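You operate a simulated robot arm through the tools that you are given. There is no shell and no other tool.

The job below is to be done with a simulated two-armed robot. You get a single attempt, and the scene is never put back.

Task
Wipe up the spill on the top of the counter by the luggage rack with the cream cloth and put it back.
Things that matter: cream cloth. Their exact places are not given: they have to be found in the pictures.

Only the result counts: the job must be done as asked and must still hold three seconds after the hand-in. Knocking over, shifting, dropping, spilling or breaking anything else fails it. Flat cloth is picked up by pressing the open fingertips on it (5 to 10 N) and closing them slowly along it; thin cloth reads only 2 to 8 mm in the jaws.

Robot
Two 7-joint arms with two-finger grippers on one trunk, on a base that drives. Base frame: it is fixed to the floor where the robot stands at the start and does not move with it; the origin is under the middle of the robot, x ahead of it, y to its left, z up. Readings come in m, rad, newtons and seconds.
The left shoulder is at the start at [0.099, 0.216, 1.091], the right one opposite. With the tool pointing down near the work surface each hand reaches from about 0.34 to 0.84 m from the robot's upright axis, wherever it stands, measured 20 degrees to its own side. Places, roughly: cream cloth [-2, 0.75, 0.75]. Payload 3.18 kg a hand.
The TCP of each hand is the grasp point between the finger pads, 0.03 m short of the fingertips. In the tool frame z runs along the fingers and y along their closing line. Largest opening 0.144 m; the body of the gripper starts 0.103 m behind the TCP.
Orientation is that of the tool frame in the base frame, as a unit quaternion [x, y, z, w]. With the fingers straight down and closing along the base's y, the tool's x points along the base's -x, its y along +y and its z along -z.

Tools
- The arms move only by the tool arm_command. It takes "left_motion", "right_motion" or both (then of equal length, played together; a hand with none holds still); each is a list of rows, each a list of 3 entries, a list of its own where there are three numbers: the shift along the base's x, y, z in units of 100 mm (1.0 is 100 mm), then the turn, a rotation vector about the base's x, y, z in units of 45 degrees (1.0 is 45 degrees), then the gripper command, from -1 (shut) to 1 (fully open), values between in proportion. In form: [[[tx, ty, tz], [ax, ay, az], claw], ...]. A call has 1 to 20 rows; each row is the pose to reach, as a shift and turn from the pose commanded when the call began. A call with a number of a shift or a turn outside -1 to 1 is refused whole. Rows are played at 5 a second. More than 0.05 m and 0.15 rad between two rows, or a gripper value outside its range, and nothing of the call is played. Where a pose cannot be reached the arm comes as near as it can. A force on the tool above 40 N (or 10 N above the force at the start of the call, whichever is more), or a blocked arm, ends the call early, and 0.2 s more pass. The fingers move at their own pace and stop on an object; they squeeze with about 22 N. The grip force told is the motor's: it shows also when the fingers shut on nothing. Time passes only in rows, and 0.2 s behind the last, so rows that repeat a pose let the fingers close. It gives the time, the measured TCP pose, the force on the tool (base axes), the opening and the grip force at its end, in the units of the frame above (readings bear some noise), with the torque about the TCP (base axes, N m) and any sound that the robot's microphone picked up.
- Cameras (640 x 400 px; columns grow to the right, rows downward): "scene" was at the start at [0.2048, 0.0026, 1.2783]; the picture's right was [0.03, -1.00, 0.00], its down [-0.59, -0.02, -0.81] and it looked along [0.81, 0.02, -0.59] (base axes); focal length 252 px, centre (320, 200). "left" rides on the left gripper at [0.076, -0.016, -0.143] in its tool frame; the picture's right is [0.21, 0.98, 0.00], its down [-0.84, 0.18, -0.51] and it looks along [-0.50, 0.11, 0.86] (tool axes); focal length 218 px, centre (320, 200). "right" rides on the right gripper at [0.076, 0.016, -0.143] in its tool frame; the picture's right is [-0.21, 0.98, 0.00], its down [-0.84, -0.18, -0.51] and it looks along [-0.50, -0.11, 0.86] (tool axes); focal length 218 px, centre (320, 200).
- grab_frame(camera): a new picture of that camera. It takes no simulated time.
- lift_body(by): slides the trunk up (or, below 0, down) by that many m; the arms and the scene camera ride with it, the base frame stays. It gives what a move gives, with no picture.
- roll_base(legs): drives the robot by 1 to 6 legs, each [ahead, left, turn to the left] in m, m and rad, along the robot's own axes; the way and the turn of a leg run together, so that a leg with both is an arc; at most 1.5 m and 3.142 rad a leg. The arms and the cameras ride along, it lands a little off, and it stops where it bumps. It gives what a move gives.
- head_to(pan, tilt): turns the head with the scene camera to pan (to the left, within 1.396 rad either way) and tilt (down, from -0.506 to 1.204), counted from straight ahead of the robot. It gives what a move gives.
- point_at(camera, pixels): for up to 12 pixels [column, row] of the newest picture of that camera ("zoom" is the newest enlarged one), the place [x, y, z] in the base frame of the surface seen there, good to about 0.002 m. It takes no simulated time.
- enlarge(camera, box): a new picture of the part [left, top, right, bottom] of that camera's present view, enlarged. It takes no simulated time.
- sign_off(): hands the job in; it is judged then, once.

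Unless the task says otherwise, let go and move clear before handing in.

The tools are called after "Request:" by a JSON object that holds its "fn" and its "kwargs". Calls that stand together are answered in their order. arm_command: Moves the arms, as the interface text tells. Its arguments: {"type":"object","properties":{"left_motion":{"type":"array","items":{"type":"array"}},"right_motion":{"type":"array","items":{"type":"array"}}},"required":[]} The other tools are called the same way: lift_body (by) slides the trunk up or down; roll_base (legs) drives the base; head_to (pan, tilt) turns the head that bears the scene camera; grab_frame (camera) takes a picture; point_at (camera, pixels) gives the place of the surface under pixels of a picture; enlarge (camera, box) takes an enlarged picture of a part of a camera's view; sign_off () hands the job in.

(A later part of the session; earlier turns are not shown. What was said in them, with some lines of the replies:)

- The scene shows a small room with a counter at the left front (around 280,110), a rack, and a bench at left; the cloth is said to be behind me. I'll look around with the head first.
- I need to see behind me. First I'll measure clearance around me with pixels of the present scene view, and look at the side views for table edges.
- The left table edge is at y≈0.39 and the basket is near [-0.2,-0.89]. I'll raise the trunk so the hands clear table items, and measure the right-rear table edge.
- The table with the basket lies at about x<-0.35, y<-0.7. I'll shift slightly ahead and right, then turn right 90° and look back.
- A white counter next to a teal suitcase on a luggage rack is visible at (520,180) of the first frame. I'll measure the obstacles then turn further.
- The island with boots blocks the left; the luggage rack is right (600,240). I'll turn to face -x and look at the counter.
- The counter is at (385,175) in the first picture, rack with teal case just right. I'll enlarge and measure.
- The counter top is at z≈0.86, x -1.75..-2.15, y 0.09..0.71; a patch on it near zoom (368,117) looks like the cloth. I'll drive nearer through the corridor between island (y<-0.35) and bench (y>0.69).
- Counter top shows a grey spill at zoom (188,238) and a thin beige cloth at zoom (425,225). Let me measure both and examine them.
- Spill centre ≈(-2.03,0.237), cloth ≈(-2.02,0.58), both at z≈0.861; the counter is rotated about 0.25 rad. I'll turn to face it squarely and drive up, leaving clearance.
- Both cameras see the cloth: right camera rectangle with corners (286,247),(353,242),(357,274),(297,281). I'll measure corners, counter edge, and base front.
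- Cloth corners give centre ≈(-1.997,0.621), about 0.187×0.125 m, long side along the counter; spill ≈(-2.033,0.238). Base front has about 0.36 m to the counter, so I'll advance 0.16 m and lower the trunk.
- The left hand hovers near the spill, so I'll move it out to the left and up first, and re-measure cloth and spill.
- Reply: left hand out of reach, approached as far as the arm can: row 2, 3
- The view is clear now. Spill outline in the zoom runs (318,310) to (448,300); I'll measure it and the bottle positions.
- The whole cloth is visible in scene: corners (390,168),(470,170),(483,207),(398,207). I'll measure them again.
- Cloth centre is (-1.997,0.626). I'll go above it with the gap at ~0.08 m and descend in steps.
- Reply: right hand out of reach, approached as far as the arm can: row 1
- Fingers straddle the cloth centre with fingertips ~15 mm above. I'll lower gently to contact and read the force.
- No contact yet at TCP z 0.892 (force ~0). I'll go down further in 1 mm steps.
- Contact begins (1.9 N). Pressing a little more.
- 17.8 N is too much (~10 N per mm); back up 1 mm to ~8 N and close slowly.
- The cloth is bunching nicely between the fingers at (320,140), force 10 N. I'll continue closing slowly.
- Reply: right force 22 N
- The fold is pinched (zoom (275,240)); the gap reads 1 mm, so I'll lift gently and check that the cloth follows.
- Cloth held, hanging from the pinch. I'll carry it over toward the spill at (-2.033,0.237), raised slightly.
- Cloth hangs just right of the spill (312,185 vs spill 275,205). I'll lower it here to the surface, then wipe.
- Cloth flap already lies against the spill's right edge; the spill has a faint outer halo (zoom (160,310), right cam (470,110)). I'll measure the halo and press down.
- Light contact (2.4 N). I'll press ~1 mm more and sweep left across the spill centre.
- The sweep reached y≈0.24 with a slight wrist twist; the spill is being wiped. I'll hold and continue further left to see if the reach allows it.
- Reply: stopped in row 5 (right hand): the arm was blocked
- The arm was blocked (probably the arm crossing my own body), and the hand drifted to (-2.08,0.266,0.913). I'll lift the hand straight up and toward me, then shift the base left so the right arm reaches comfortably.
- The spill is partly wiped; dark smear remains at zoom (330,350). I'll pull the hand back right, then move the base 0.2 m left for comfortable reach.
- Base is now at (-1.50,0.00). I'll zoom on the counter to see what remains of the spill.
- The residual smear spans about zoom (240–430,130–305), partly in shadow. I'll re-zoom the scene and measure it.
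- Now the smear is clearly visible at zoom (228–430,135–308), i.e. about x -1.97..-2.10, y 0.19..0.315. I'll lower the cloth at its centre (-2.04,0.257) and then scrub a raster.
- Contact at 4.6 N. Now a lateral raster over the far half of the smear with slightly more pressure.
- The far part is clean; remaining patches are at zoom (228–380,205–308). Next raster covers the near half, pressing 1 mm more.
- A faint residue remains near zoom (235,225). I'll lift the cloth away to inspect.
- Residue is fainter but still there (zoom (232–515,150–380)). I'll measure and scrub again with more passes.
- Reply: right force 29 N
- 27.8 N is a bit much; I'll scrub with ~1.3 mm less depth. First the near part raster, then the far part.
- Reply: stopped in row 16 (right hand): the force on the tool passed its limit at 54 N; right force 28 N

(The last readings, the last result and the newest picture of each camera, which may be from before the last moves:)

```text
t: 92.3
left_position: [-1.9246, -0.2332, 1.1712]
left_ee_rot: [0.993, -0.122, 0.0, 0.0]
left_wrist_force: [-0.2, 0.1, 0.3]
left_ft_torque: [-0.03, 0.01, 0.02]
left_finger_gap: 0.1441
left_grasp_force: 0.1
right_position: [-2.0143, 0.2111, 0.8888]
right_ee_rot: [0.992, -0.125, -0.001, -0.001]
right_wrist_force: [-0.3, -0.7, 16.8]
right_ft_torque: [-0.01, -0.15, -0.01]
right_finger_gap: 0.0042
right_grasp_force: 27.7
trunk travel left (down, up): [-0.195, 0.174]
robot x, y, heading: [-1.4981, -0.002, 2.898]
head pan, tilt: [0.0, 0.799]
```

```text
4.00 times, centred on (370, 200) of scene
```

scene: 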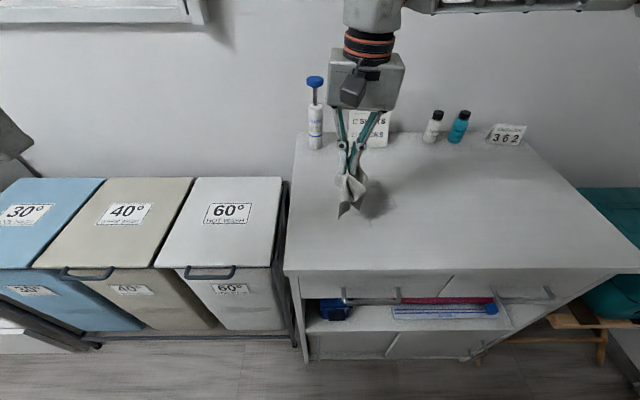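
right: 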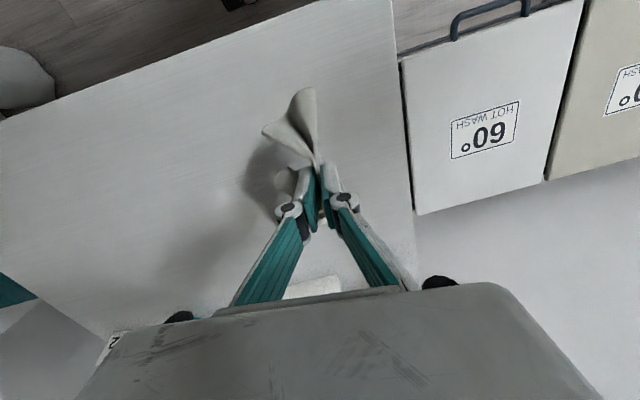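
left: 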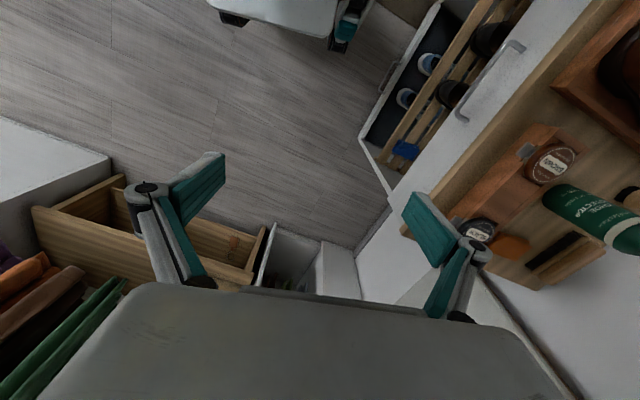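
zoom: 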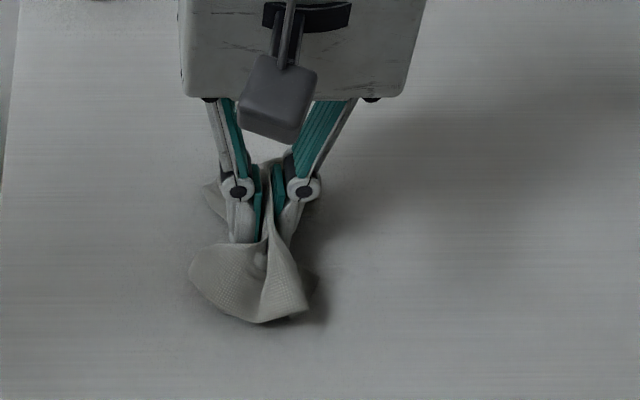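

The first raster was stopped at 54 N, the second ran shifted 5 cm left. Looks cleaner; I'll lift and inspect.

Request:
{"fn": "arm_command", "kwargs": {"right_motion": [[[0, 0.05, 0.2], [0, 0, 0], -1], [[0.05, 0.3, 0.5], [0, 0, 0], -1], [[0.1, 0.65, 0.8], [0, 0, 0], -1], [[0.1, 1.0, 0.9], [0, 0, 0], -1]]}}

Request:
{"fn": "arm_command", "kwargs": {"right_motion": [[[0, 0.4, 0], [0, 0, 0], -1], [[0, 0.7, 0], [0, 0, 0], -1], [[0, 0.7, 0], [0, 0, 0], -1]]}}

Request:
{"fn": "enlarge", "kwargs": {"camera": "scene", "box": [290, 150, 450, 250]}}

Request:
{"fn": "enlarge", "kwargs": {"camera": "scene", "box": [320, 170, 400, 230]}}

```text
t: 93.3
left_position: [-1.9258, -0.2306, 1.1709]
left_ee_rot: [0.993, -0.122, 0.0, 0.0]
left_wrist_force: [0.4, -0.8, 0.4]
left_ft_torque: [-0.01, 0.0, -0.05]
left_finger_gap: 0.1443
left_grasp_force: 0.0
right_position: [-2.003, 0.3115, 0.9774]
right_ee_rot: [0.992, -0.125, -0.001, -0.001]
right_wrist_force: [0.1, -1.6, 3.6]
right_ft_torque: [-0.13, 0.08, 0.02]
right_finger_gap: 0.0006
right_grasp_force: 19.0
trunk travel left (down, up): [-0.195, 0.174]
robot x, y, heading: [-1.4997, -0.0026, 2.895]
head pan, tilt: [0.0, 0.799]
```

```text
t: 94.2
left_position: [-1.9244, -0.2323, 1.172]
left_ee_rot: [0.993, -0.122, 0.0, -0.001]
left_wrist_force: [-0.3, 0.0, 0.1]
left_ft_torque: [-0.02, 0.01, -0.01]
left_finger_gap: 0.1438
left_grasp_force: 0.0
right_position: [-2.0036, 0.3794, 0.9753]
right_ee_rot: [0.992, -0.125, -0.003, -0.001]
right_wrist_force: [0.4, -0.5, 1.9]
right_ft_torque: [0.05, -0.02, -0.02]
right_finger_gap: 0.0021
right_grasp_force: 25.3
trunk travel left (down, up): [-0.195, 0.174]
robot x, y, heading: [-1.5009, 0.0001, 2.891]
head pan, tilt: [0.0, 0.799]
```

```text
4.00 times, centred on (370, 200) of scene
```

zoom: 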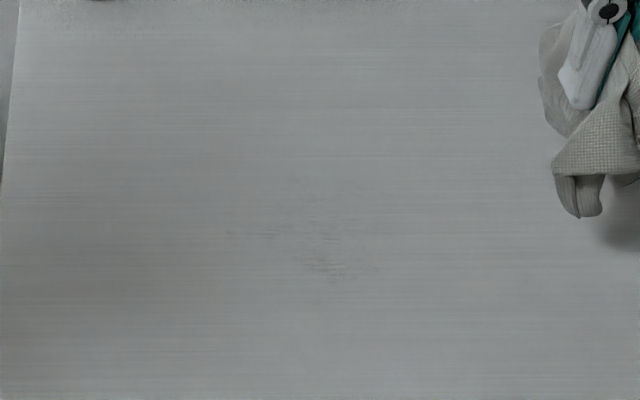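

```text
6.67 times, centred on (360, 200) of scene
```

zoom: 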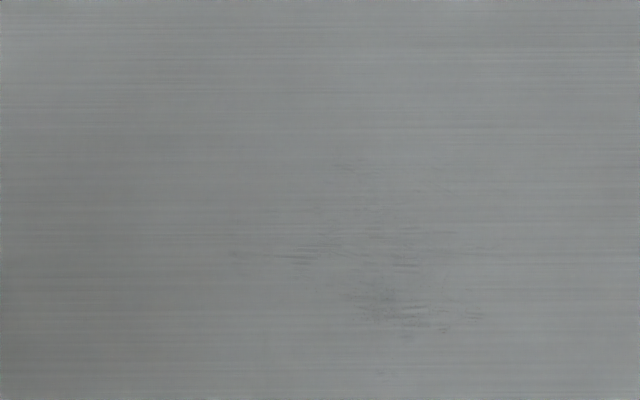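

Nearly clean; faint marks at zoom (395,310), (300,252), (440,235), (480,315). I'll measure those and do one more pass.

Request:
{"fn": "point_at", "kwargs": {"camera": "zoom", "pixels": [[395, 310], [300, 252], [440, 235], [480, 318], [340, 165], [235, 258], [350, 295]]}}

Request:
{"fn": "arm_command", "kwargs": {"right_motion": [[[0.05, -0.35, -0.2], [0, 0, 0], -1], [[0.1, -0.75, -0.4], [0, 0, 0], -1], [[0.1, -1.0, -0.6], [0, 0, 0], -1], [[0.1, -1.0, -0.8], [0, 0, 0], -1], [[0.1, -1.0, -0.83], [0, 0, 0], -1], [[0.1, -1.0, -0.83], [0, 0, 0], -1]]}}

Request:
{"fn": "arm_command", "kwargs": {"right_motion": [[[0, -0.1, -0.01], [0, 0, 0], -1], [[0, -0.2, -0.03], [0, 0, 0], -1], [[0, -0.2, -0.03], [0, 0, 0], -1]]}}

```text
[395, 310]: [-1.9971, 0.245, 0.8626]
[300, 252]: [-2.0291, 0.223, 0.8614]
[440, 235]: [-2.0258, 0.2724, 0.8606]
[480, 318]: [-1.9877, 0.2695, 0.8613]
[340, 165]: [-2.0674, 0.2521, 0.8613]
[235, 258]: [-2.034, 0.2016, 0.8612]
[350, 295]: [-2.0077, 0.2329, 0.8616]
```

```text
t: 95.5
left_position: [-1.9263, -0.2322, 1.171]
left_ee_rot: [0.993, -0.122, 0.0, -0.001]
left_wrist_force: [-0.5, -0.1, 0.5]
left_ft_torque: [0.0, 0.02, -0.02]
left_finger_gap: 0.1443
left_grasp_force: 0.1
right_position: [-1.9937, 0.2792, 0.8924]
right_ee_rot: [0.992, -0.125, -0.002, -0.001]
right_wrist_force: [-0.5, 0.2, -0.6]
right_ft_torque: [-0.08, 0.02, -0.01]
right_finger_gap: 0.0014
right_grasp_force: 20.1
trunk travel left (down, up): [-0.195, 0.174]
robot x, y, heading: [-1.4992, 0.0006, 2.894]
head pan, tilt: [0.0, 0.799]
```

```text
t: 96.3
left_position: [-1.9257, -0.2318, 1.1705]
left_ee_rot: [0.993, -0.122, 0.001, -0.002]
left_wrist_force: [-0.2, 0.1, 0.2]
left_ft_torque: [0.0, -0.01, 0.02]
left_finger_gap: 0.1438
left_grasp_force: 0.1
right_position: [-1.9954, 0.2611, 0.8887]
right_ee_rot: [0.992, -0.126, -0.002, 0.0]
right_wrist_force: [0.1, -0.4, -0.2]
right_ft_torque: [0.1, -0.03, -0.01]
right_finger_gap: 0.0044
right_grasp_force: 25.7
trunk travel left (down, up): [-0.195, 0.174]
robot x, y, heading: [-1.5013, -0.0004, 2.896]
head pan, tilt: [0.0, 0.799]
```

Request:
{"fn": "arm_command", "kwargs": {"right_motion": [[[0, 0, -0.01], [0, 0, 0], -1], [[0, -0.05, -0.01], [0, 0, 0], -1], [[0, -0.05, -0.01], [0, 0, 0], -1]]}}

```text
t: 97.2
left_position: [-1.9263, -0.2318, 1.173]
left_ee_rot: [0.993, -0.121, -0.001, -0.001]
left_wrist_force: [0.2, 0.3, 0.8]
left_ft_torque: [0.0, -0.02, 0.01]
left_finger_gap: 0.144
left_grasp_force: 0.1
right_position: [-1.9953, 0.2555, 0.8891]
right_ee_rot: [0.992, -0.126, -0.002, 0.0]
right_wrist_force: [-0.3, -0.3, 4.3]
right_ft_torque: [0.01, -0.01, 0.0]
right_finger_gap: 0.0027
right_grasp_force: 26.7
trunk travel left (down, up): [-0.195, 0.174]
robot x, y, heading: [-1.4984, -0.0016, 2.898]
head pan, tilt: [0.0, 0.799]
```

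4.3 N contact. One more raster over the residual marks.

Request:
{"fn": "arm_command", "kwargs": {"right_motion": [[[0.171, 0.266, -0.005], [0, 0, 0], -1], [[0.072, -0.122, -0.005], [0, 0, 0], -1], [[-0.014, -0.461, -0.005], [0, 0, 0], -1], [[-0.124, -0.485, -0.005], [0, 0, 0], -1], [[-0.025, -0.097, -0.005], [0, 0, 0], -1], [[0.074, 0.291, -0.005], [0, 0, 0], -1], [[-0.01, 0.364, -0.005], [0, 0, 0], -1], [[-0.109, -0.024, -0.005], [0, 0, 0], -1], [[-0.208, -0.411, -0.005], [0, 0, 0], -1], [[-0.391, -0.726, -0.005], [0, 0, 0], -1], [[-0.312, -0.333, -0.005], [0, 0, 0], -1], [[-0.213, 0.054, -0.005], [0, 0, 0], -1], [[-0.127, 0.393, -0.005], [0, 0, 0], -1], [[-0.243, 0.423, -0.005], [0, 0, 0], -1], [[-0.342, 0.036, -0.005], [0, 0, 0], -1], [[-0.441, -0.352, -0.005], [0, 0, 0], -1], [[-0.527, -0.691, -0.005], [0, 0, 0], -1], [[-0.613, -0.463, -0.005], [0, 0, 0], -1], [[-0.515, -0.075, -0.005], [0, 0, 0], -1], [[-0.416, 0.312, -0.005], [0, 0, 0], -1]]}}

Request:
{"fn": "enlarge", "kwargs": {"camera": "scene", "box": [290, 150, 450, 250]}}

```text
t: 101.3
left_position: [-1.9238, -0.2313, 1.1715]
left_ee_rot: [0.993, -0.122, -0.001, -0.001]
left_wrist_force: [0.7, 0.7, 0.6]
left_ft_torque: [-0.02, 0.04, -0.03]
left_finger_gap: 0.1439
left_grasp_force: 0.0
right_position: [-2.0333, 0.2872, 0.8871]
right_ee_rot: [0.992, -0.126, -0.002, -0.001]
right_wrist_force: [1.5, 1.8, 34.3]
right_ft_torque: [-0.04, 0.06, 0.01]
right_finger_gap: 0.0021
right_grasp_force: 26.4
trunk travel left (down, up): [-0.195, 0.174]
robot x, y, heading: [-1.5007, 0.0019, 2.896]
head pan, tilt: [0.0, 0.799]
```

```text
4.00 times, centred on (370, 200) of scene
```

zoom: 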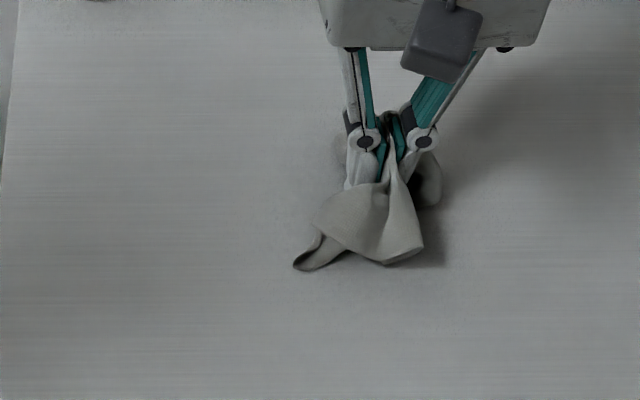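

Looks clean around it. I'll lift the cloth up and right, and inspect the surface again.

Request:
{"fn": "arm_command", "kwargs": {"right_motion": [[[0, 0.05, 0.2], [0, 0, 0], -1], [[0.05, 0.3, 0.5], [0, 0, 0], -1], [[0.1, 0.65, 0.8], [0, 0, 0], -1], [[0.1, 1.0, 0.9], [0, 0, 0], -1], [[0.1, 1.0, 0.9], [0, 0, 0], -1]]}}

Request:
{"fn": "enlarge", "kwargs": {"camera": "scene", "box": [290, 150, 450, 250]}}

Request:
{"fn": "enlarge", "kwargs": {"camera": "scene", "box": [320, 170, 400, 230]}}

Request:
{"fn": "grab_frame", "kwargs": {"camera": "right"}}

```text
t: 102.5
left_position: [-1.9259, -0.2318, 1.1698]
left_ee_rot: [0.993, -0.122, 0.001, -0.002]
left_wrist_force: [-0.6, 0.7, 0.2]
left_ft_torque: [0.01, 0.01, -0.02]
left_finger_gap: 0.1442
left_grasp_force: 0.1
right_position: [-2.0256, 0.3867, 0.9784]
right_ee_rot: [0.992, -0.126, -0.002, -0.001]
right_wrist_force: [0.4, -0.9, 1.5]
right_ft_torque: [0.0, 0.0, -0.01]
right_finger_gap: 0.0031
right_grasp_force: 17.8
trunk travel left (down, up): [-0.195, 0.174]
robot x, y, heading: [-1.4989, 0.0019, 2.893]
head pan, tilt: [0.0, 0.799]
```

```text
4.00 times, centred on (370, 200) of scene
```

zoom: 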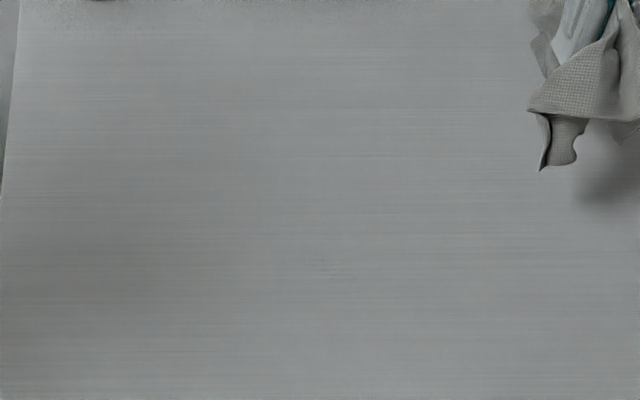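

```text
6.67 times, centred on (360, 200) of scene
```

zoom: 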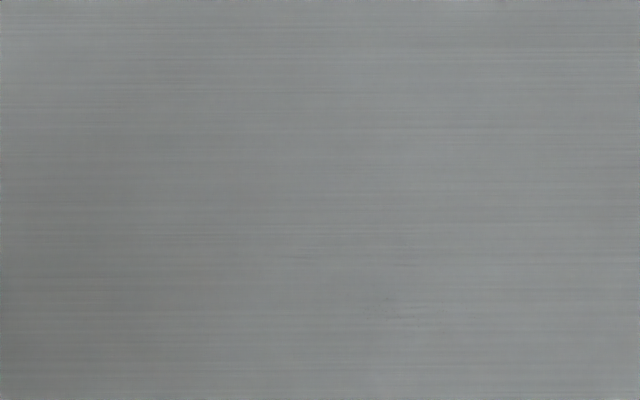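

```text
taken
```

right: 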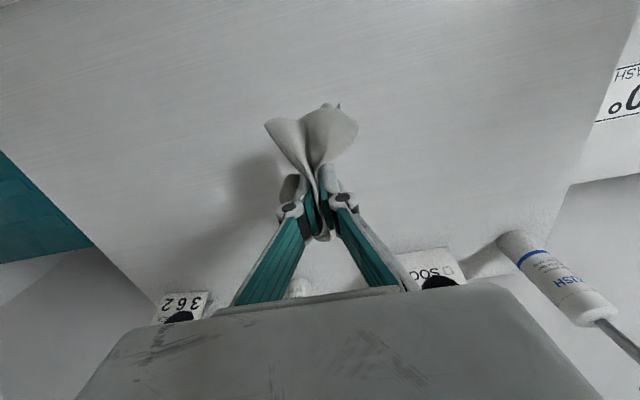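

Only a trace at zoom (400,310) ≈ (-1.997,0.245) is left. One short extra scrub there for certainty.

Request:
{"fn": "arm_command", "kwargs": {"right_motion": [[[0.1, -0.35, -0.2], [0, 0, 0], -1], [[0.2, -0.7, -0.4], [0, 0, 0], -1], [[0.3, -1.0, -0.6], [0, 0, 0], -1], [[0.3, -1.0, -0.8], [0, 0, 0], -1], [[0.3, -1.0, -0.88], [0, 0, 0], -1], [[0.3, -1.0, -0.89], [0, 0, 0], -1], [[0.3, -1.0, -0.89], [0, 0, 0], -1]]}}

```text
t: 104.2
left_position: [-1.9257, -0.2335, 1.1708]
left_ee_rot: [0.993, -0.121, 0.0, -0.001]
left_wrist_force: [0.6, 0.1, -0.7]
left_ft_torque: [0.01, 0.02, -0.04]
left_finger_gap: 0.1439
left_grasp_force: 0.0
right_position: [-1.9942, 0.2867, 0.89]
right_ee_rot: [0.992, -0.125, -0.003, 0.0]
right_wrist_force: [0.1, 0.8, 2.2]
right_ft_torque: [0.03, 0.02, -0.04]
right_finger_gap: 0.0022
right_grasp_force: 18.8
trunk travel left (down, up): [-0.195, 0.174]
robot x, y, heading: [-1.4978, -0.0005, 2.893]
head pan, tilt: [0.0, 0.799]
```

Request:
{"fn": "arm_command", "kwargs": {"right_motion": [[[0.097, -0.025, -0.01], [0, 0, 0], -1], [[-0.002, -0.412, -0.01], [0, 0, 0], -1], [[-0.088, -0.751, -0.01], [0, 0, 0], -1], [[-0.156, -0.734, -0.01], [0, 0, 0], -1], [[-0.07, -0.395, -0.01], [0, 0, 0], -1], [[0.029, -0.007, -0.01], [0, 0, 0], -1], [[0.174, -0.044, -0.01], [0, 0, 0], -1], [[0.076, -0.432, -0.01], [0, 0, 0], -1], [[-0.011, -0.771, -0.01], [0, 0, 0], -1], [[-0.243, -0.712, -0.01], [0, 0, 0], -1], [[-0.145, -0.324, -0.01], [0, 0, 0], -1], [[-0.058, 0.015, -0.01], [0, 0, 0], -1], [[-0.194, 0.049, -0.01], [0, 0, 0], -1], [[-0.293, -0.338, -0.01], [0, 0, 0], -1], [[-0.391, -0.726, -0.01], [0, 0, 0], -1], [[-0.172, -0.472, -0.01], [0, 0, 0], -1], [[-0.025, -0.097, -0.01], [0, 0, 0], -1]]}}

Request:
{"fn": "arm_command", "kwargs": {"right_motion": [[[0, 0.05, 0.2], [0, 0, 0], -1], [[0, 0.3, 0.5], [0, 0, 0], -1], [[0, 0.65, 0.8], [0, 0, 0], -1], [[0, 1.0, 0.9], [0, 0, 0], -1], [[0, 1.0, 0.9], [0, 0, 0], -1]]}}

Request:
{"fn": "enlarge", "kwargs": {"camera": "scene", "box": [320, 170, 400, 230]}}

Request:
{"fn": "grab_frame", "kwargs": {"camera": "scene"}}

```text
t: 107.8
left_position: [-1.9256, -0.2321, 1.1713]
left_ee_rot: [0.993, -0.122, -0.001, 0.0]
left_wrist_force: [0.5, 0.3, 0.4]
left_ft_torque: [-0.02, 0.02, -0.03]
left_finger_gap: 0.1441
left_grasp_force: 0.2
right_position: [-1.9982, 0.2801, 0.8893]
right_ee_rot: [0.992, -0.125, -0.002, -0.001]
right_wrist_force: [0.0, 0.3, 1.2]
right_ft_torque: [0.02, -0.01, 0.0]
right_finger_gap: 0.0012
right_grasp_force: 17.7
trunk travel left (down, up): [-0.195, 0.174]
robot x, y, heading: [-1.4995, 0.0032, 2.892]
head pan, tilt: [0.0, 0.799]
```

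```text
t: 109.0
left_position: [-1.9256, -0.2319, 1.1717]
left_ee_rot: [0.993, -0.122, 0.0, -0.002]
left_wrist_force: [0.3, 0.3, 0.0]
left_ft_torque: [0.01, -0.02, -0.02]
left_finger_gap: 0.1439
left_grasp_force: 0.1
right_position: [-1.9985, 0.3786, 0.9761]
right_ee_rot: [0.992, -0.126, -0.001, -0.001]
right_wrist_force: [0.8, 1.0, 0.1]
right_ft_torque: [0.07, 0.03, -0.02]
right_finger_gap: 0.0014
right_grasp_force: 18.6
trunk travel left (down, up): [-0.195, 0.174]
robot x, y, heading: [-1.5016, -0.0005, 2.898]
head pan, tilt: [0.0, 0.799]
```

```text
6.67 times, centred on (360, 200) of scene
```

zoom: 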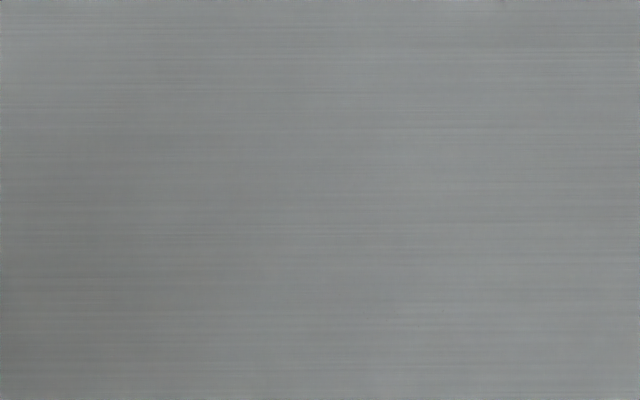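

```text
taken
```

scene: 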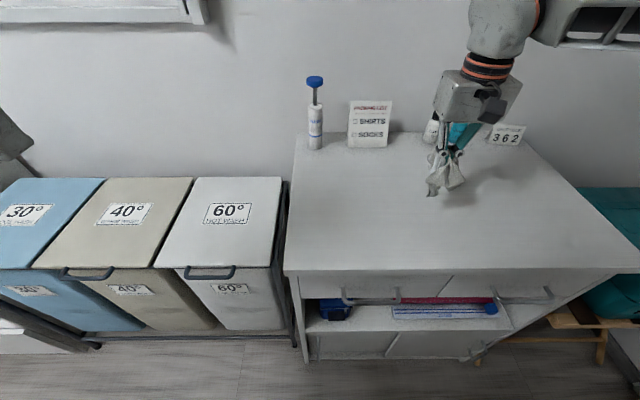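

The surface is clean. Now I'll shift the base back right 0.2 m, carrying the cloth toward its original place.

Request:
{"fn": "roll_base", "kwargs": {"legs": [[0, -0.2, 0]]}}

Request:
{"fn": "grab_frame", "kwargs": {"camera": "scene"}}

Request:
{"fn": "grab_frame", "kwargs": {"camera": "right"}}

```text
t: 111.3
left_position: [-1.8778, -0.0378, 1.1706]
left_ee_rot: [0.992, -0.126, 0.001, -0.001]
left_wrist_force: [-0.1, -0.2, -0.3]
left_ft_torque: [-0.01, -0.01, 0.0]
left_finger_gap: 0.1443
left_grasp_force: 0.1
right_position: [-1.9475, 0.5748, 0.9756]
right_ee_rot: [0.992, -0.129, -0.002, 0.0]
right_wrist_force: [-0.4, 0.9, 1.2]
right_ft_torque: [-0.01, -0.01, 0.03]
right_finger_gap: 0.0024
right_grasp_force: 19.6
trunk travel left (down, up): [-0.195, 0.174]
robot x, y, heading: [-1.4481, 0.1922, 2.887]
head pan, tilt: [0.0, 0.799]
```

```text
taken
```

scene: 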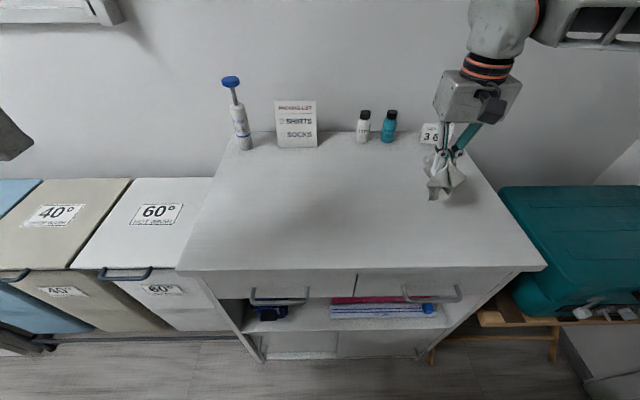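

```text
taken
```

right: 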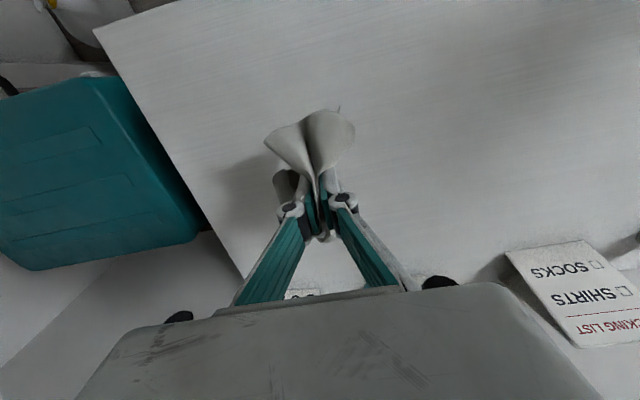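

Base is back. I'll move above the original centre (-1.997,0.626) and lower the cloth.

Request:
{"fn": "arm_command", "kwargs": {"right_motion": [[[-0.25, 0.25, 0], [0, 0, 0], -1], [[-0.5, 0.51, -0.1], [0, 0, 0], -1], [[-0.5, 0.51, -0.35], [0, 0, 0], -1], [[-0.5, 0.51, -0.6], [0, 0, 0], -1], [[-0.5, 0.51, -0.75], [0, 0, 0], -1], [[-0.5, 0.51, -0.83], [0, 0, 0], -1], [[-0.5, 0.51, -0.85], [0, 0, 0], -1], [[-0.5, 0.51, -0.85], [0, 0, 0], -1]]}}

Request:
{"fn": "grab_frame", "kwargs": {"camera": "right"}}

Request:
{"fn": "enlarge", "kwargs": {"camera": "scene", "box": [370, 130, 530, 230]}}

```text
t: 113.1
left_position: [-1.8775, -0.0388, 1.171]
left_ee_rot: [0.992, -0.126, 0.0, -0.001]
left_wrist_force: [0.1, -0.7, 0.4]
left_ft_torque: [-0.04, 0.01, 0.0]
left_finger_gap: 0.1441
left_grasp_force: 0.1
right_position: [-1.9957, 0.6238, 0.8913]
right_ee_rot: [0.992, -0.129, -0.001, -0.002]
right_wrist_force: [-0.6, -0.7, 0.7]
right_ft_torque: [0.03, 0.02, -0.02]
right_finger_gap: 0.0027
right_grasp_force: 28.2
trunk travel left (down, up): [-0.195, 0.174]
robot x, y, heading: [-1.4494, 0.1913, 2.884]
head pan, tilt: [0.0, 0.799]
```

```text
taken
```

right: 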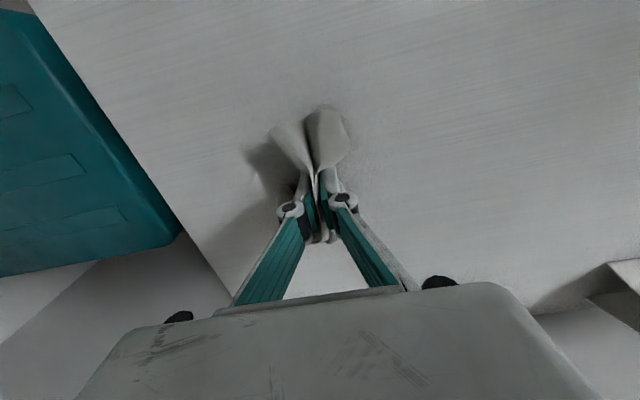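

```text
4.00 times, centred on (450, 180) of scene
```

zoom: 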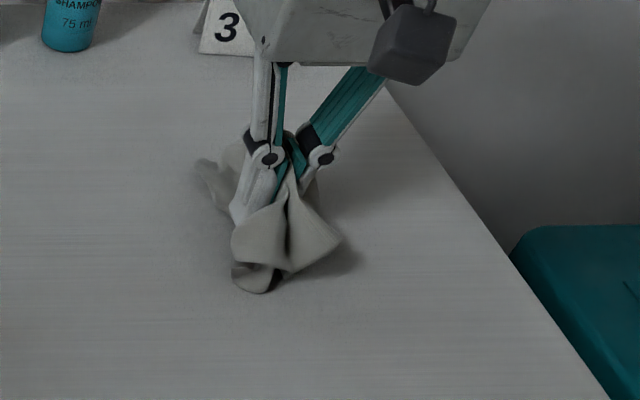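

The cloth is down at its place but curled. I'll press lightly and open slowly so the fingertips spread it back out.

Request:
{"fn": "arm_command", "kwargs": {"right_motion": [[[0, 0, -0.01], [0, 0, 0], -1], [[0, 0, -0.01], [0, 0, 0], -0.95], [[0, 0, -0.01], [0, 0, 0], -0.85], [[0, 0, -0.01], [0, 0, 0], -0.75], [[0, 0, -0.01], [0, 0, 0], -0.65], [[0, 0, -0.01], [0, 0, 0], -0.55], [[0, 0, -0.01], [0, 0, 0], -0.45], [[0, 0, -0.01], [0, 0, 0], -0.35], [[0, 0, -0.01], [0, 0, 0], -0.25], [[0, 0, -0.01], [0, 0, 0], -0.15], [[0, 0, -0.01], [0, 0, 0], -0.05], [[0, 0, -0.01], [0, 0, 0], -0.05]]}}

Request:
{"fn": "grab_frame", "kwargs": {"camera": "right"}}

Request:
{"fn": "enlarge", "kwargs": {"camera": "scene", "box": [370, 130, 530, 230]}}

```text
t: 115.7
left_position: [-1.8782, -0.0383, 1.1701]
left_ee_rot: [0.992, -0.125, 0.001, 0.0]
left_wrist_force: [0.4, 0.1, -0.4]
left_ft_torque: [0.0, -0.03, 0.01]
left_finger_gap: 0.144
left_grasp_force: 0.0
right_position: [-1.9952, 0.6237, 0.8889]
right_ee_rot: [0.992, -0.129, -0.002, -0.002]
right_wrist_force: [-0.1, 0.8, 2.8]
right_ft_torque: [-0.04, 0.0, 0.02]
right_finger_gap: 0.0687
right_grasp_force: 0.0
trunk travel left (down, up): [-0.195, 0.174]
robot x, y, heading: [-1.4512, 0.1923, 2.891]
head pan, tilt: [0.0, 0.799]
```

```text
taken
```

right: 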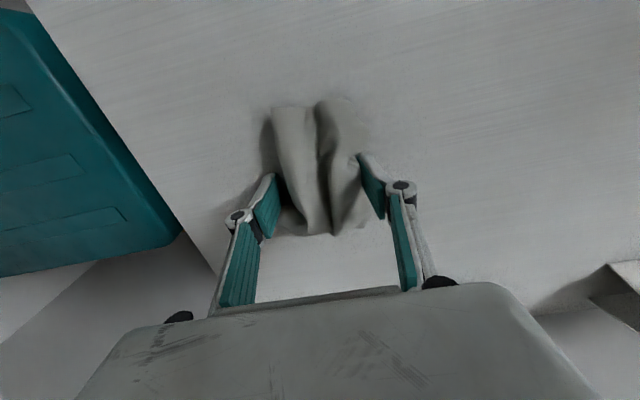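

```text
4.00 times, centred on (450, 180) of scene
```

zoom: 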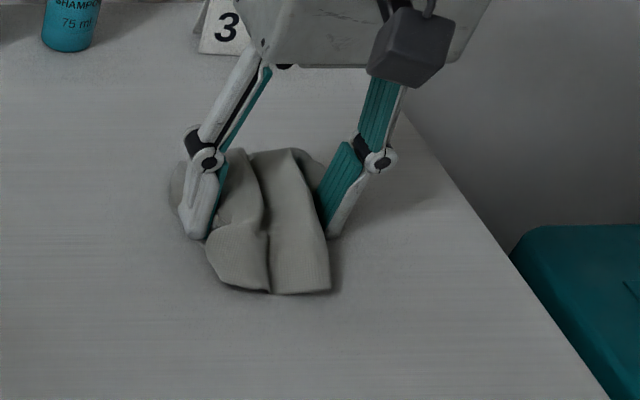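

The cloth has been released in place, somewhat folded. I'll raise the hand straight up and look.

Request:
{"fn": "arm_command", "kwargs": {"right_motion": [[[0, 0, 0.05], [0, 0, 0], -0.05], [[0, 0, 0.2], [0, 0, 0], 0.05], [[0, 0, 0.5], [0, 0, 0], 0.1], [[0, 0, 0.9], [0, 0, 0], 0.1], [[0, 0, 0.9], [0, 0, 0], 0.1]]}}

Request:
{"fn": "grab_frame", "kwargs": {"camera": "right"}}

Request:
{"fn": "enlarge", "kwargs": {"camera": "scene", "box": [370, 130, 530, 230]}}

```text
t: 116.9
left_position: [-1.8792, -0.0389, 1.1695]
left_ee_rot: [0.992, -0.125, 0.0, -0.001]
left_wrist_force: [-0.4, 0.0, -0.4]
left_ft_torque: [-0.02, -0.01, -0.02]
left_finger_gap: 0.144
left_grasp_force: 0.0
right_position: [-1.9986, 0.6244, 0.9823]
right_ee_rot: [0.992, -0.129, -0.002, -0.001]
right_wrist_force: [-0.4, 0.1, -0.5]
right_ft_torque: [-0.03, -0.03, 0.01]
right_finger_gap: 0.0794
right_grasp_force: 0.0
trunk travel left (down, up): [-0.195, 0.174]
robot x, y, heading: [-1.4525, 0.1928, 2.886]
head pan, tilt: [0.0, 0.799]
```

```text
taken
```

right: 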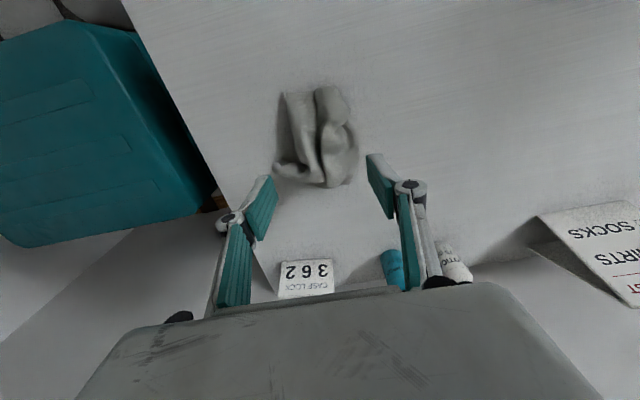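

```text
4.00 times, centred on (450, 180) of scene
```

zoom: 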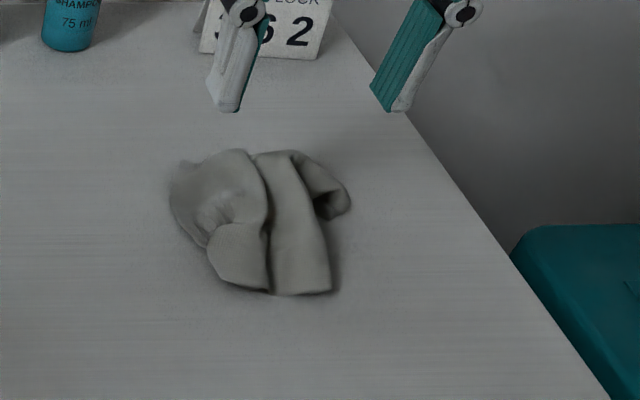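

The cloth lies crumpled at zoom (170–350,150–295). I'll measure its location against the original centre (-1.997,0.626).

Request:
{"fn": "point_at", "kwargs": {"camera": "zoom", "pixels": [[172, 195], [345, 200], [260, 155], [270, 292], [330, 290], [258, 222], [240, 180], [300, 230]]}}

```text
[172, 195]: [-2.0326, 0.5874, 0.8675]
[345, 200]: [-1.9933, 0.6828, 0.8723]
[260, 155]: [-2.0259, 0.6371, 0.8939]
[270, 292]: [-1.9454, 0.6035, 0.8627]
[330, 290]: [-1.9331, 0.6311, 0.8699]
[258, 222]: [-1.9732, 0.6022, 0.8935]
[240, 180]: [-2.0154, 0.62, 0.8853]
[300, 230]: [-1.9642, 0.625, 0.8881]
```

The pile is centred within ~1.5 cm of the original place but is bunched. I'll try a gentle flattening: press fingertips at its middle with a narrow gap, and open outward to unroll the tucked edges.

Request:
{"fn": "arm_command", "kwargs": {"right_motion": [[[0.12, -0.05, 0], [0, 0, 0], -0.4], [[0.12, -0.05, -0.2], [0, 0, 0], -0.7], [[0.12, -0.05, -0.4], [0, 0, 0], -0.75], [[0.12, -0.05, -0.6], [0, 0, 0], -0.75], [[0.12, -0.05, -0.7], [0, 0, 0], -0.75], [[0.12, -0.05, -0.78], [0, 0, 0], -0.75], [[0.12, -0.05, -0.83], [0, 0, 0], -0.75], [[0.12, -0.05, -0.87], [0, 0, 0], -0.75], [[0.12, -0.05, -0.87], [0, 0, 0], -0.75]]}}

Request:
{"fn": "enlarge", "kwargs": {"camera": "scene", "box": [370, 130, 530, 230]}}

```text
t: 118.9
left_position: [-1.8777, -0.0375, 1.1707]
left_ee_rot: [0.992, -0.126, 0.001, -0.001]
left_wrist_force: [0.5, -0.4, -0.2]
left_ft_torque: [0.01, -0.01, -0.01]
left_finger_gap: 0.144
left_grasp_force: 0.1
right_position: [-1.9861, 0.6206, 0.8934]
right_ee_rot: [0.992, -0.129, -0.002, -0.001]
right_wrist_force: [0.8, -0.1, -0.6]
right_ft_torque: [-0.01, -0.01, -0.01]
right_finger_gap: 0.018
right_grasp_force: 0.1
trunk travel left (down, up): [-0.195, 0.174]
robot x, y, heading: [-1.4478, 0.193, 2.886]
head pan, tilt: [0.0, 0.799]
```

```text
4.00 times, centred on (450, 180) of scene
```

zoom: 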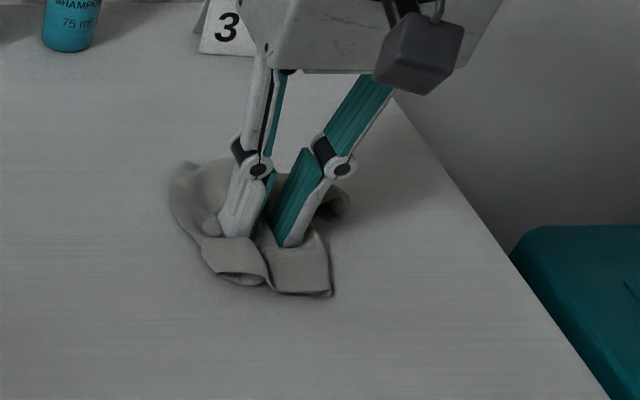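

Fingers sit on the middle of the pile, with no load yet. Press a few mm more and open slowly.

Request:
{"fn": "arm_command", "kwargs": {"right_motion": [[[0, 0, -0.02], [0, 0, 0], -0.75], [[0, 0, -0.035], [0, 0, 0], -0.75], [[0, 0, -0.04], [0, 0, 0], -0.75], [[0, 0, -0.04], [0, 0, 0], -0.65], [[0, 0, -0.04], [0, 0, 0], -0.5], [[0, 0, -0.04], [0, 0, 0], -0.35], [[0, 0, -0.04], [0, 0, 0], -0.2], [[0, 0, -0.04], [0, 0, 0], -0.05], [[0, 0, -0.04], [0, 0, 0], 0.1], [[0, 0, -0.04], [0, 0, 0], 0.25], [[0, 0, -0.04], [0, 0, 0], 0.4], [[0, 0, -0.04], [0, 0, 0], 0.4]]}}

Request:
{"fn": "enlarge", "kwargs": {"camera": "scene", "box": [370, 130, 530, 230]}}

Request:
{"fn": "grab_frame", "kwargs": {"camera": "right"}}

```text
t: 121.5
left_position: [-1.8795, -0.0377, 1.1706]
left_ee_rot: [0.992, -0.125, 0.0, -0.001]
left_wrist_force: [-0.8, 0.6, -0.1]
left_ft_torque: [-0.03, -0.02, -0.02]
left_finger_gap: 0.1443
left_grasp_force: 0.1
right_position: [-1.9847, 0.6198, 0.8896]
right_ee_rot: [0.992, -0.128, -0.002, -0.002]
right_wrist_force: [-0.6, 0.2, -0.7]
right_ft_torque: [-0.02, 0.02, -0.04]
right_finger_gap: 0.101
right_grasp_force: 0.1
trunk travel left (down, up): [-0.195, 0.174]
robot x, y, heading: [-1.4466, 0.1943, 2.885]
head pan, tilt: [0.0, 0.799]
```

```text
4.00 times, centred on (450, 180) of scene
```

zoom: 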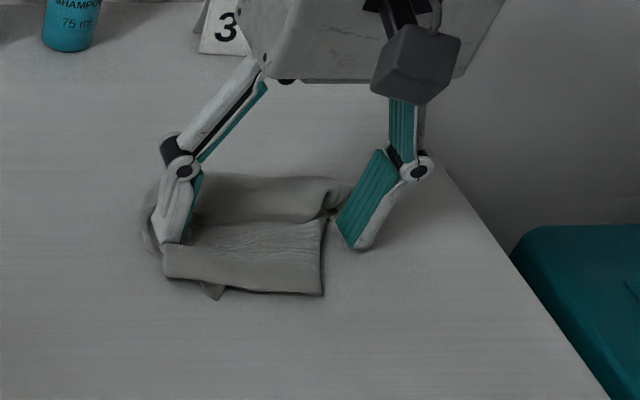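

```text
taken
```

right: 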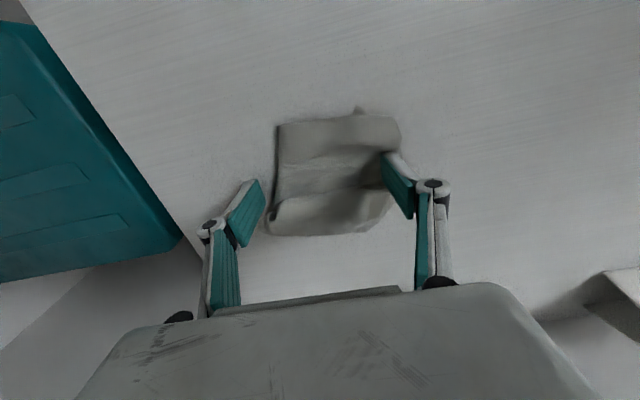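

That unrolled it nicely into a nearly flat folded shape. I'll lift straight up and inspect.

Request:
{"fn": "arm_command", "kwargs": {"right_motion": [[[0, 0, 0.05], [0, 0, 0], 0.4], [[0, 0, 0.3], [0, 0, 0], 0.4], [[0, 0, 0.7], [0, 0, 0], 0.4], [[0, 0, 0.9], [0, 0, 0], 0.4], [[0, 0, 0.9], [0, 0, 0], 0.4]]}}

Request:
{"fn": "enlarge", "kwargs": {"camera": "scene", "box": [370, 130, 530, 230]}}

Request:
{"fn": "point_at", "kwargs": {"camera": "zoom", "pixels": [[170, 275], [322, 292], [345, 195], [195, 178], [145, 220], [240, 230], [260, 200], [260, 260]]}}

Request:
{"fn": "grab_frame", "kwargs": {"camera": "right"}}

```text
t: 122.7
left_position: [-1.8786, -0.0389, 1.1717]
left_ee_rot: [0.992, -0.125, 0.0, -0.001]
left_wrist_force: [0.5, -0.4, -0.4]
left_ft_torque: [0.03, 0.0, -0.01]
left_finger_gap: 0.1439
left_grasp_force: 0.0
right_position: [-1.9843, 0.6169, 0.9781]
right_ee_rot: [0.992, -0.129, -0.001, 0.0]
right_wrist_force: [-0.1, -0.1, 1.0]
right_ft_torque: [-0.03, -0.01, 0.0]
right_finger_gap: 0.1009
right_grasp_force: 0.0
trunk travel left (down, up): [-0.195, 0.174]
robot x, y, heading: [-1.452, 0.1911, 2.887]
head pan, tilt: [0.0, 0.799]
```

```text
4.00 times, centred on (450, 180) of scene
```

zoom: 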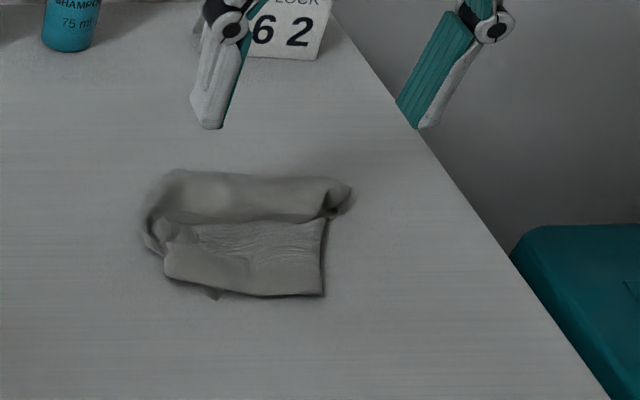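

```text
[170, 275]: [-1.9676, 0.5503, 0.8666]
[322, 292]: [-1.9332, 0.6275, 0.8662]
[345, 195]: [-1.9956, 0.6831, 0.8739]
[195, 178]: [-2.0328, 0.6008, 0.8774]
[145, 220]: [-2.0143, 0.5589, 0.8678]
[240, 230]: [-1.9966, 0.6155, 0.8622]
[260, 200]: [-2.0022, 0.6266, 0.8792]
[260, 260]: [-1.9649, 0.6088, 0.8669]
```

```text
taken
```

right: 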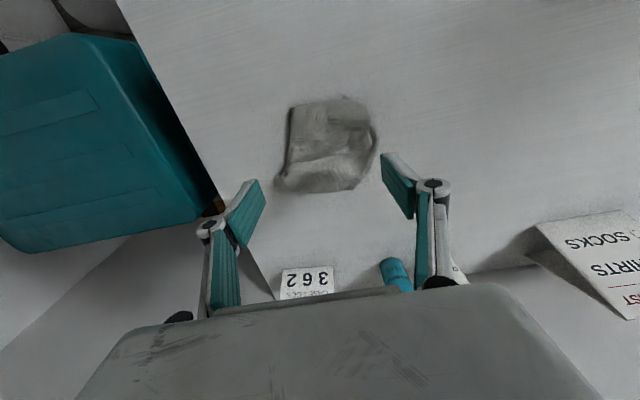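

The cloth is now within its old footprint, centre ≈(-1.985,0.613), with a front/back fold remaining. I'll turn the gripper 90° to also spread it along the depth.

Request:
{"fn": "arm_command", "kwargs": {"right_motion": [[[0, 0, 0], [0, 0, 0.17], 0], [[0, 0, 0], [0, 0, 0.34], -0.3], [[0, 0, 0], [0, 0, 0.51], -0.6], [[0, 0, 0], [0, 0, 0.68], -0.75], [[0, 0, 0], [0, 0, 0.85], -0.75], [[0, 0, 0], [0, 0, 1.0], -0.75]]}}

Request:
{"fn": "arm_command", "kwargs": {"right_motion": [[[0, 0, 0], [0, 0, 0.17], -0.75], [[0, 0, 0], [0, 0, 0.34], -0.75], [[0, 0, 0], [0, 0, 0.51], -0.75], [[0, 0, 0], [0, 0, 0.68], -0.75], [[0, 0, 0], [0, 0, 0.85], -0.75], [[0, 0, 0], [0, 0, 1.0], -0.75], [[0, 0, 0], [0, 0, 1.0], -0.75]]}}

Request:
{"fn": "grab_frame", "kwargs": {"camera": "scene"}}

Request:
{"fn": "grab_frame", "kwargs": {"camera": "right"}}

```text
t: 124.1
left_position: [-1.8802, -0.0386, 1.1696]
left_ee_rot: [0.992, -0.126, 0.002, -0.001]
left_wrist_force: [-0.7, -0.4, -0.4]
left_ft_torque: [0.05, -0.11, 0.01]
left_finger_gap: 0.1442
left_grasp_force: 0.1
right_position: [-1.9164, 0.6317, 0.9657]
right_ee_rot: [0.99, 0.093, -0.082, -0.061]
right_wrist_force: [-2.1, 0.3, 0.2]
right_ft_torque: [0.01, -0.09, -0.03]
right_finger_gap: 0.0181
right_grasp_force: 0.0
right hand out of reach, approached as far as the arm can: row 1, 2, 3, 4, 5, 6
trunk travel left (down, up): [-0.195, 0.174]
robot x, y, heading: [-1.451, 0.191, 2.882]
head pan, tilt: [0.0, 0.799]
```

```text
t: 125.7
left_position: [-1.8759, -0.0424, 1.1713]
left_ee_rot: [0.992, -0.126, -0.001, -0.003]
left_wrist_force: [0.2, -1.2, 0.0]
left_ft_torque: [0.12, 0.02, 0.0]
left_finger_gap: 0.1438
left_grasp_force: 0.0
right_position: [-1.9158, 0.468, 0.998]
right_ee_rot: [0.931, 0.317, -0.171, -0.057]
right_wrist_force: [0.2, -1.1, -0.1]
right_ft_torque: [0.18, -0.04, -0.05]
right_finger_gap: 0.0184
right_grasp_force: 0.0
right hand out of reach, approached as far as the arm can: row 1, 2, 3, 4, 5, 6, 7
trunk travel left (down, up): [-0.195, 0.174]
robot x, y, heading: [-1.4505, 0.1918, 2.881]
head pan, tilt: [0.0, 0.799]
```

```text
taken
```

scene: 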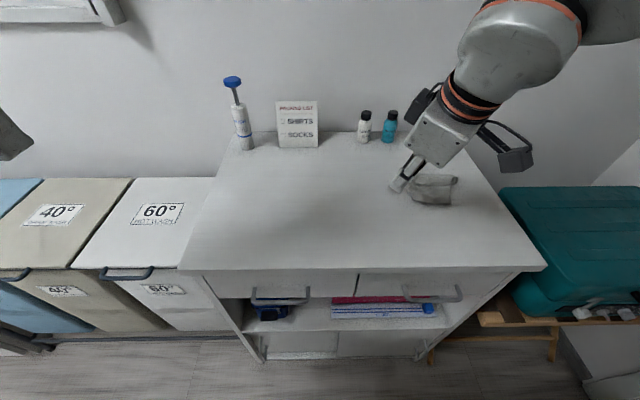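

```text
taken
```

right: 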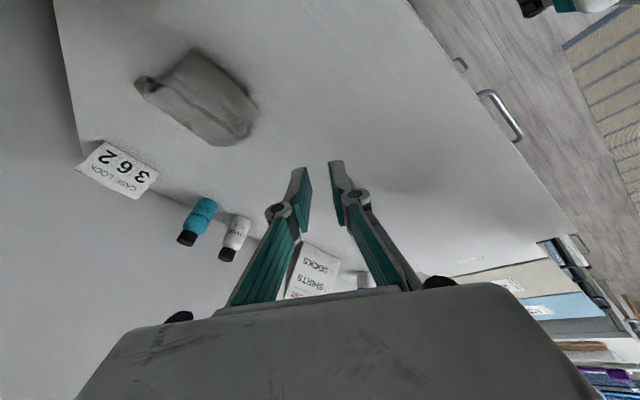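

Turning that way ran out of reach and the hand tilted away; nothing was touched. I'll raise and turn back the same way.

Request:
{"fn": "arm_command", "kwargs": {"right_motion": [[[0, 0, 0.4], [0, 0, -0.17], -0.75], [[0, 0, 0.6], [0, 0, -0.34], -0.75], [[0, 0, 0.6], [0, 0, -0.51], -0.75], [[0, 0, 0.6], [0, 0, -0.68], -0.75], [[0, 0, 0.6], [0, 0, -0.85], -0.75], [[0, 0, 0.6], [0, 0, -1.0], -0.75], [[0, 0, 0.6], [0, 0, -1.0], -0.75]]}}

Request:
{"fn": "grab_frame", "kwargs": {"camera": "scene"}}

```text
t: 127.3
left_position: [-1.8785, -0.0376, 1.171]
left_ee_rot: [0.992, -0.126, 0.0, -0.001]
left_wrist_force: [-0.5, -0.2, 0.0]
left_ft_torque: [-0.03, -0.04, 0.02]
left_finger_gap: 0.1441
left_grasp_force: 0.1
right_position: [-1.9127, 0.4735, 1.0565]
right_ee_rot: [0.982, -0.065, -0.137, -0.117]
right_wrist_force: [-1.1, -0.1, -0.4]
right_ft_torque: [-0.02, -0.02, -0.01]
right_finger_gap: 0.0179
right_grasp_force: 0.1
trunk travel left (down, up): [-0.195, 0.174]
robot x, y, heading: [-1.4488, 0.1925, 2.886]
head pan, tilt: [0.0, 0.799]
```

```text
taken
```

scene: 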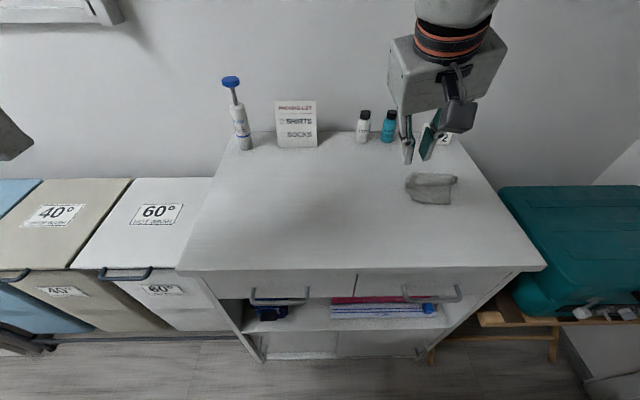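

The hand is clear above. I'll straighten the wrist and pull back toward my body, well away from the cloth, leaving it where it is.

Request:
{"fn": "arm_command", "kwargs": {"right_motion": [[[0, 0, 0.1], [-0.086, -0.078, -0.039], -0.75], [[0.1, 0, 0.2], [-0.171, -0.155, -0.077], -0.75], [[0.3, -0.05, 0.3], [-0.257, -0.233, -0.116], -0.75], [[0.5, -0.1, 0.4], [-0.342, -0.31, -0.154], -0.75], [[0.9, -0.1, 0.5], [-0.342, -0.31, -0.154], 0], [[0.9, -0.1, 0.5], [-0.342, -0.31, -0.154], 0]]}}

Request:
{"fn": "grab_frame", "kwargs": {"camera": "scene"}}

Request:
{"fn": "enlarge", "kwargs": {"camera": "scene", "box": [180, 120, 500, 280]}}

```text
t: 128.7
left_position: [-1.8794, -0.0391, 1.1694]
left_ee_rot: [0.992, -0.125, 0.001, -0.002]
left_wrist_force: [0.8, -0.4, 0.4]
left_ft_torque: [0.0, 0.0, 0.03]
left_finger_gap: 0.1441
left_grasp_force: 0.0
right_position: [-1.8234, 0.463, 1.1049]
right_ee_rot: [0.992, -0.127, 0.001, 0.001]
right_wrist_force: [-0.4, 0.3, 0.0]
right_ft_torque: [0.04, 0.02, -0.01]
right_finger_gap: 0.0721
right_grasp_force: 0.0
trunk travel left (down, up): [-0.195, 0.174]
robot x, y, heading: [-1.4548, 0.1972, 2.89]
head pan, tilt: [0.0, 0.799]
```

```text
taken
```

scene: 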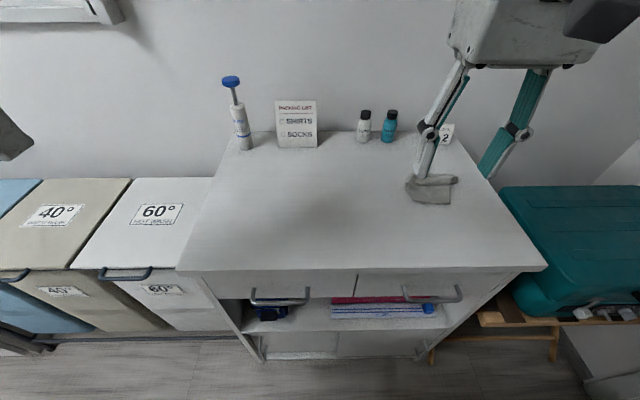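

```text
2.00 times, centred on (340, 200) of scene
```

zoom: 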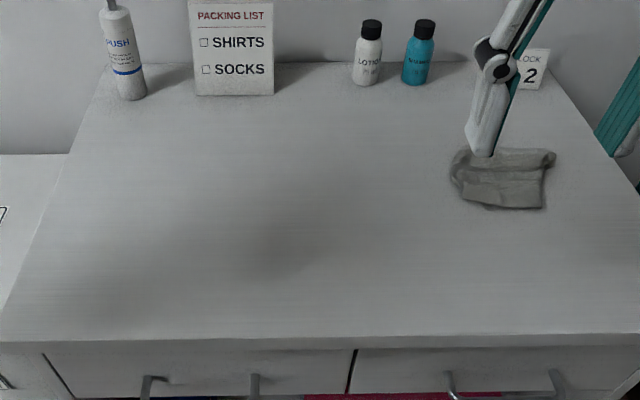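

The counter looks clean, with the cloth at its place and other items upright; one last close zoom on the former spill spot to make sure.

Request:
{"fn": "enlarge", "kwargs": {"camera": "scene", "box": [220, 160, 340, 240]}}

Request:
{"fn": "enlarge", "kwargs": {"camera": "left", "box": [0, 0, 640, 400]}}

```text
5.00 times, centred on (280, 200) of scene
```

zoom: 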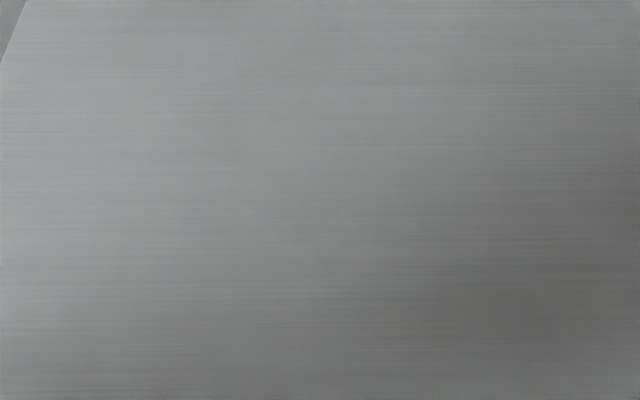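

```text
1.00 times, centred on (320, 200) of left (not enlarged: the box is as wide or as high as the picture)
```

zoom: 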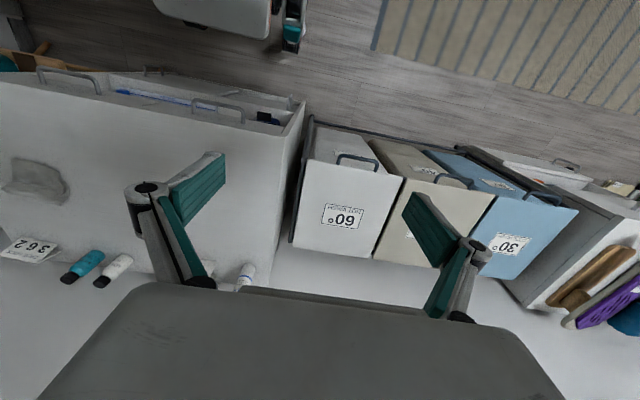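

The spill spot shows bare wood grain, the cloth rests at its original place, and the hands are clear. I'm handing in.

Request:
{"fn": "sign_off", "kwargs": {}}

```text
The job is handed in.
```

The spill is wiped up, the cream cloth is back in its place on the counter, and I've handed the job in. I haven't been told whether it passed.

- **Spill:** it took several scrubbing passes. The last close-up of the spot shows bare counter with no mark left.
- **Cloth:** it lies about 2 cm from where it started, inside its old outline. It is not spread out as it was at first: it is partly folded and stands up to about 2 cm high. I flattened it once along the counter. When I turned the gripper to flatten it the other way, the arm ran out of reach, so I left it.
- **Other items:** the bottles, signs and bins looked upright and in place in the last pictures, and both hands were clear of the counter items.

During wiping the right arm was blocked once, and one pass stopped when the force reached 54 N. I saw no damage from either.
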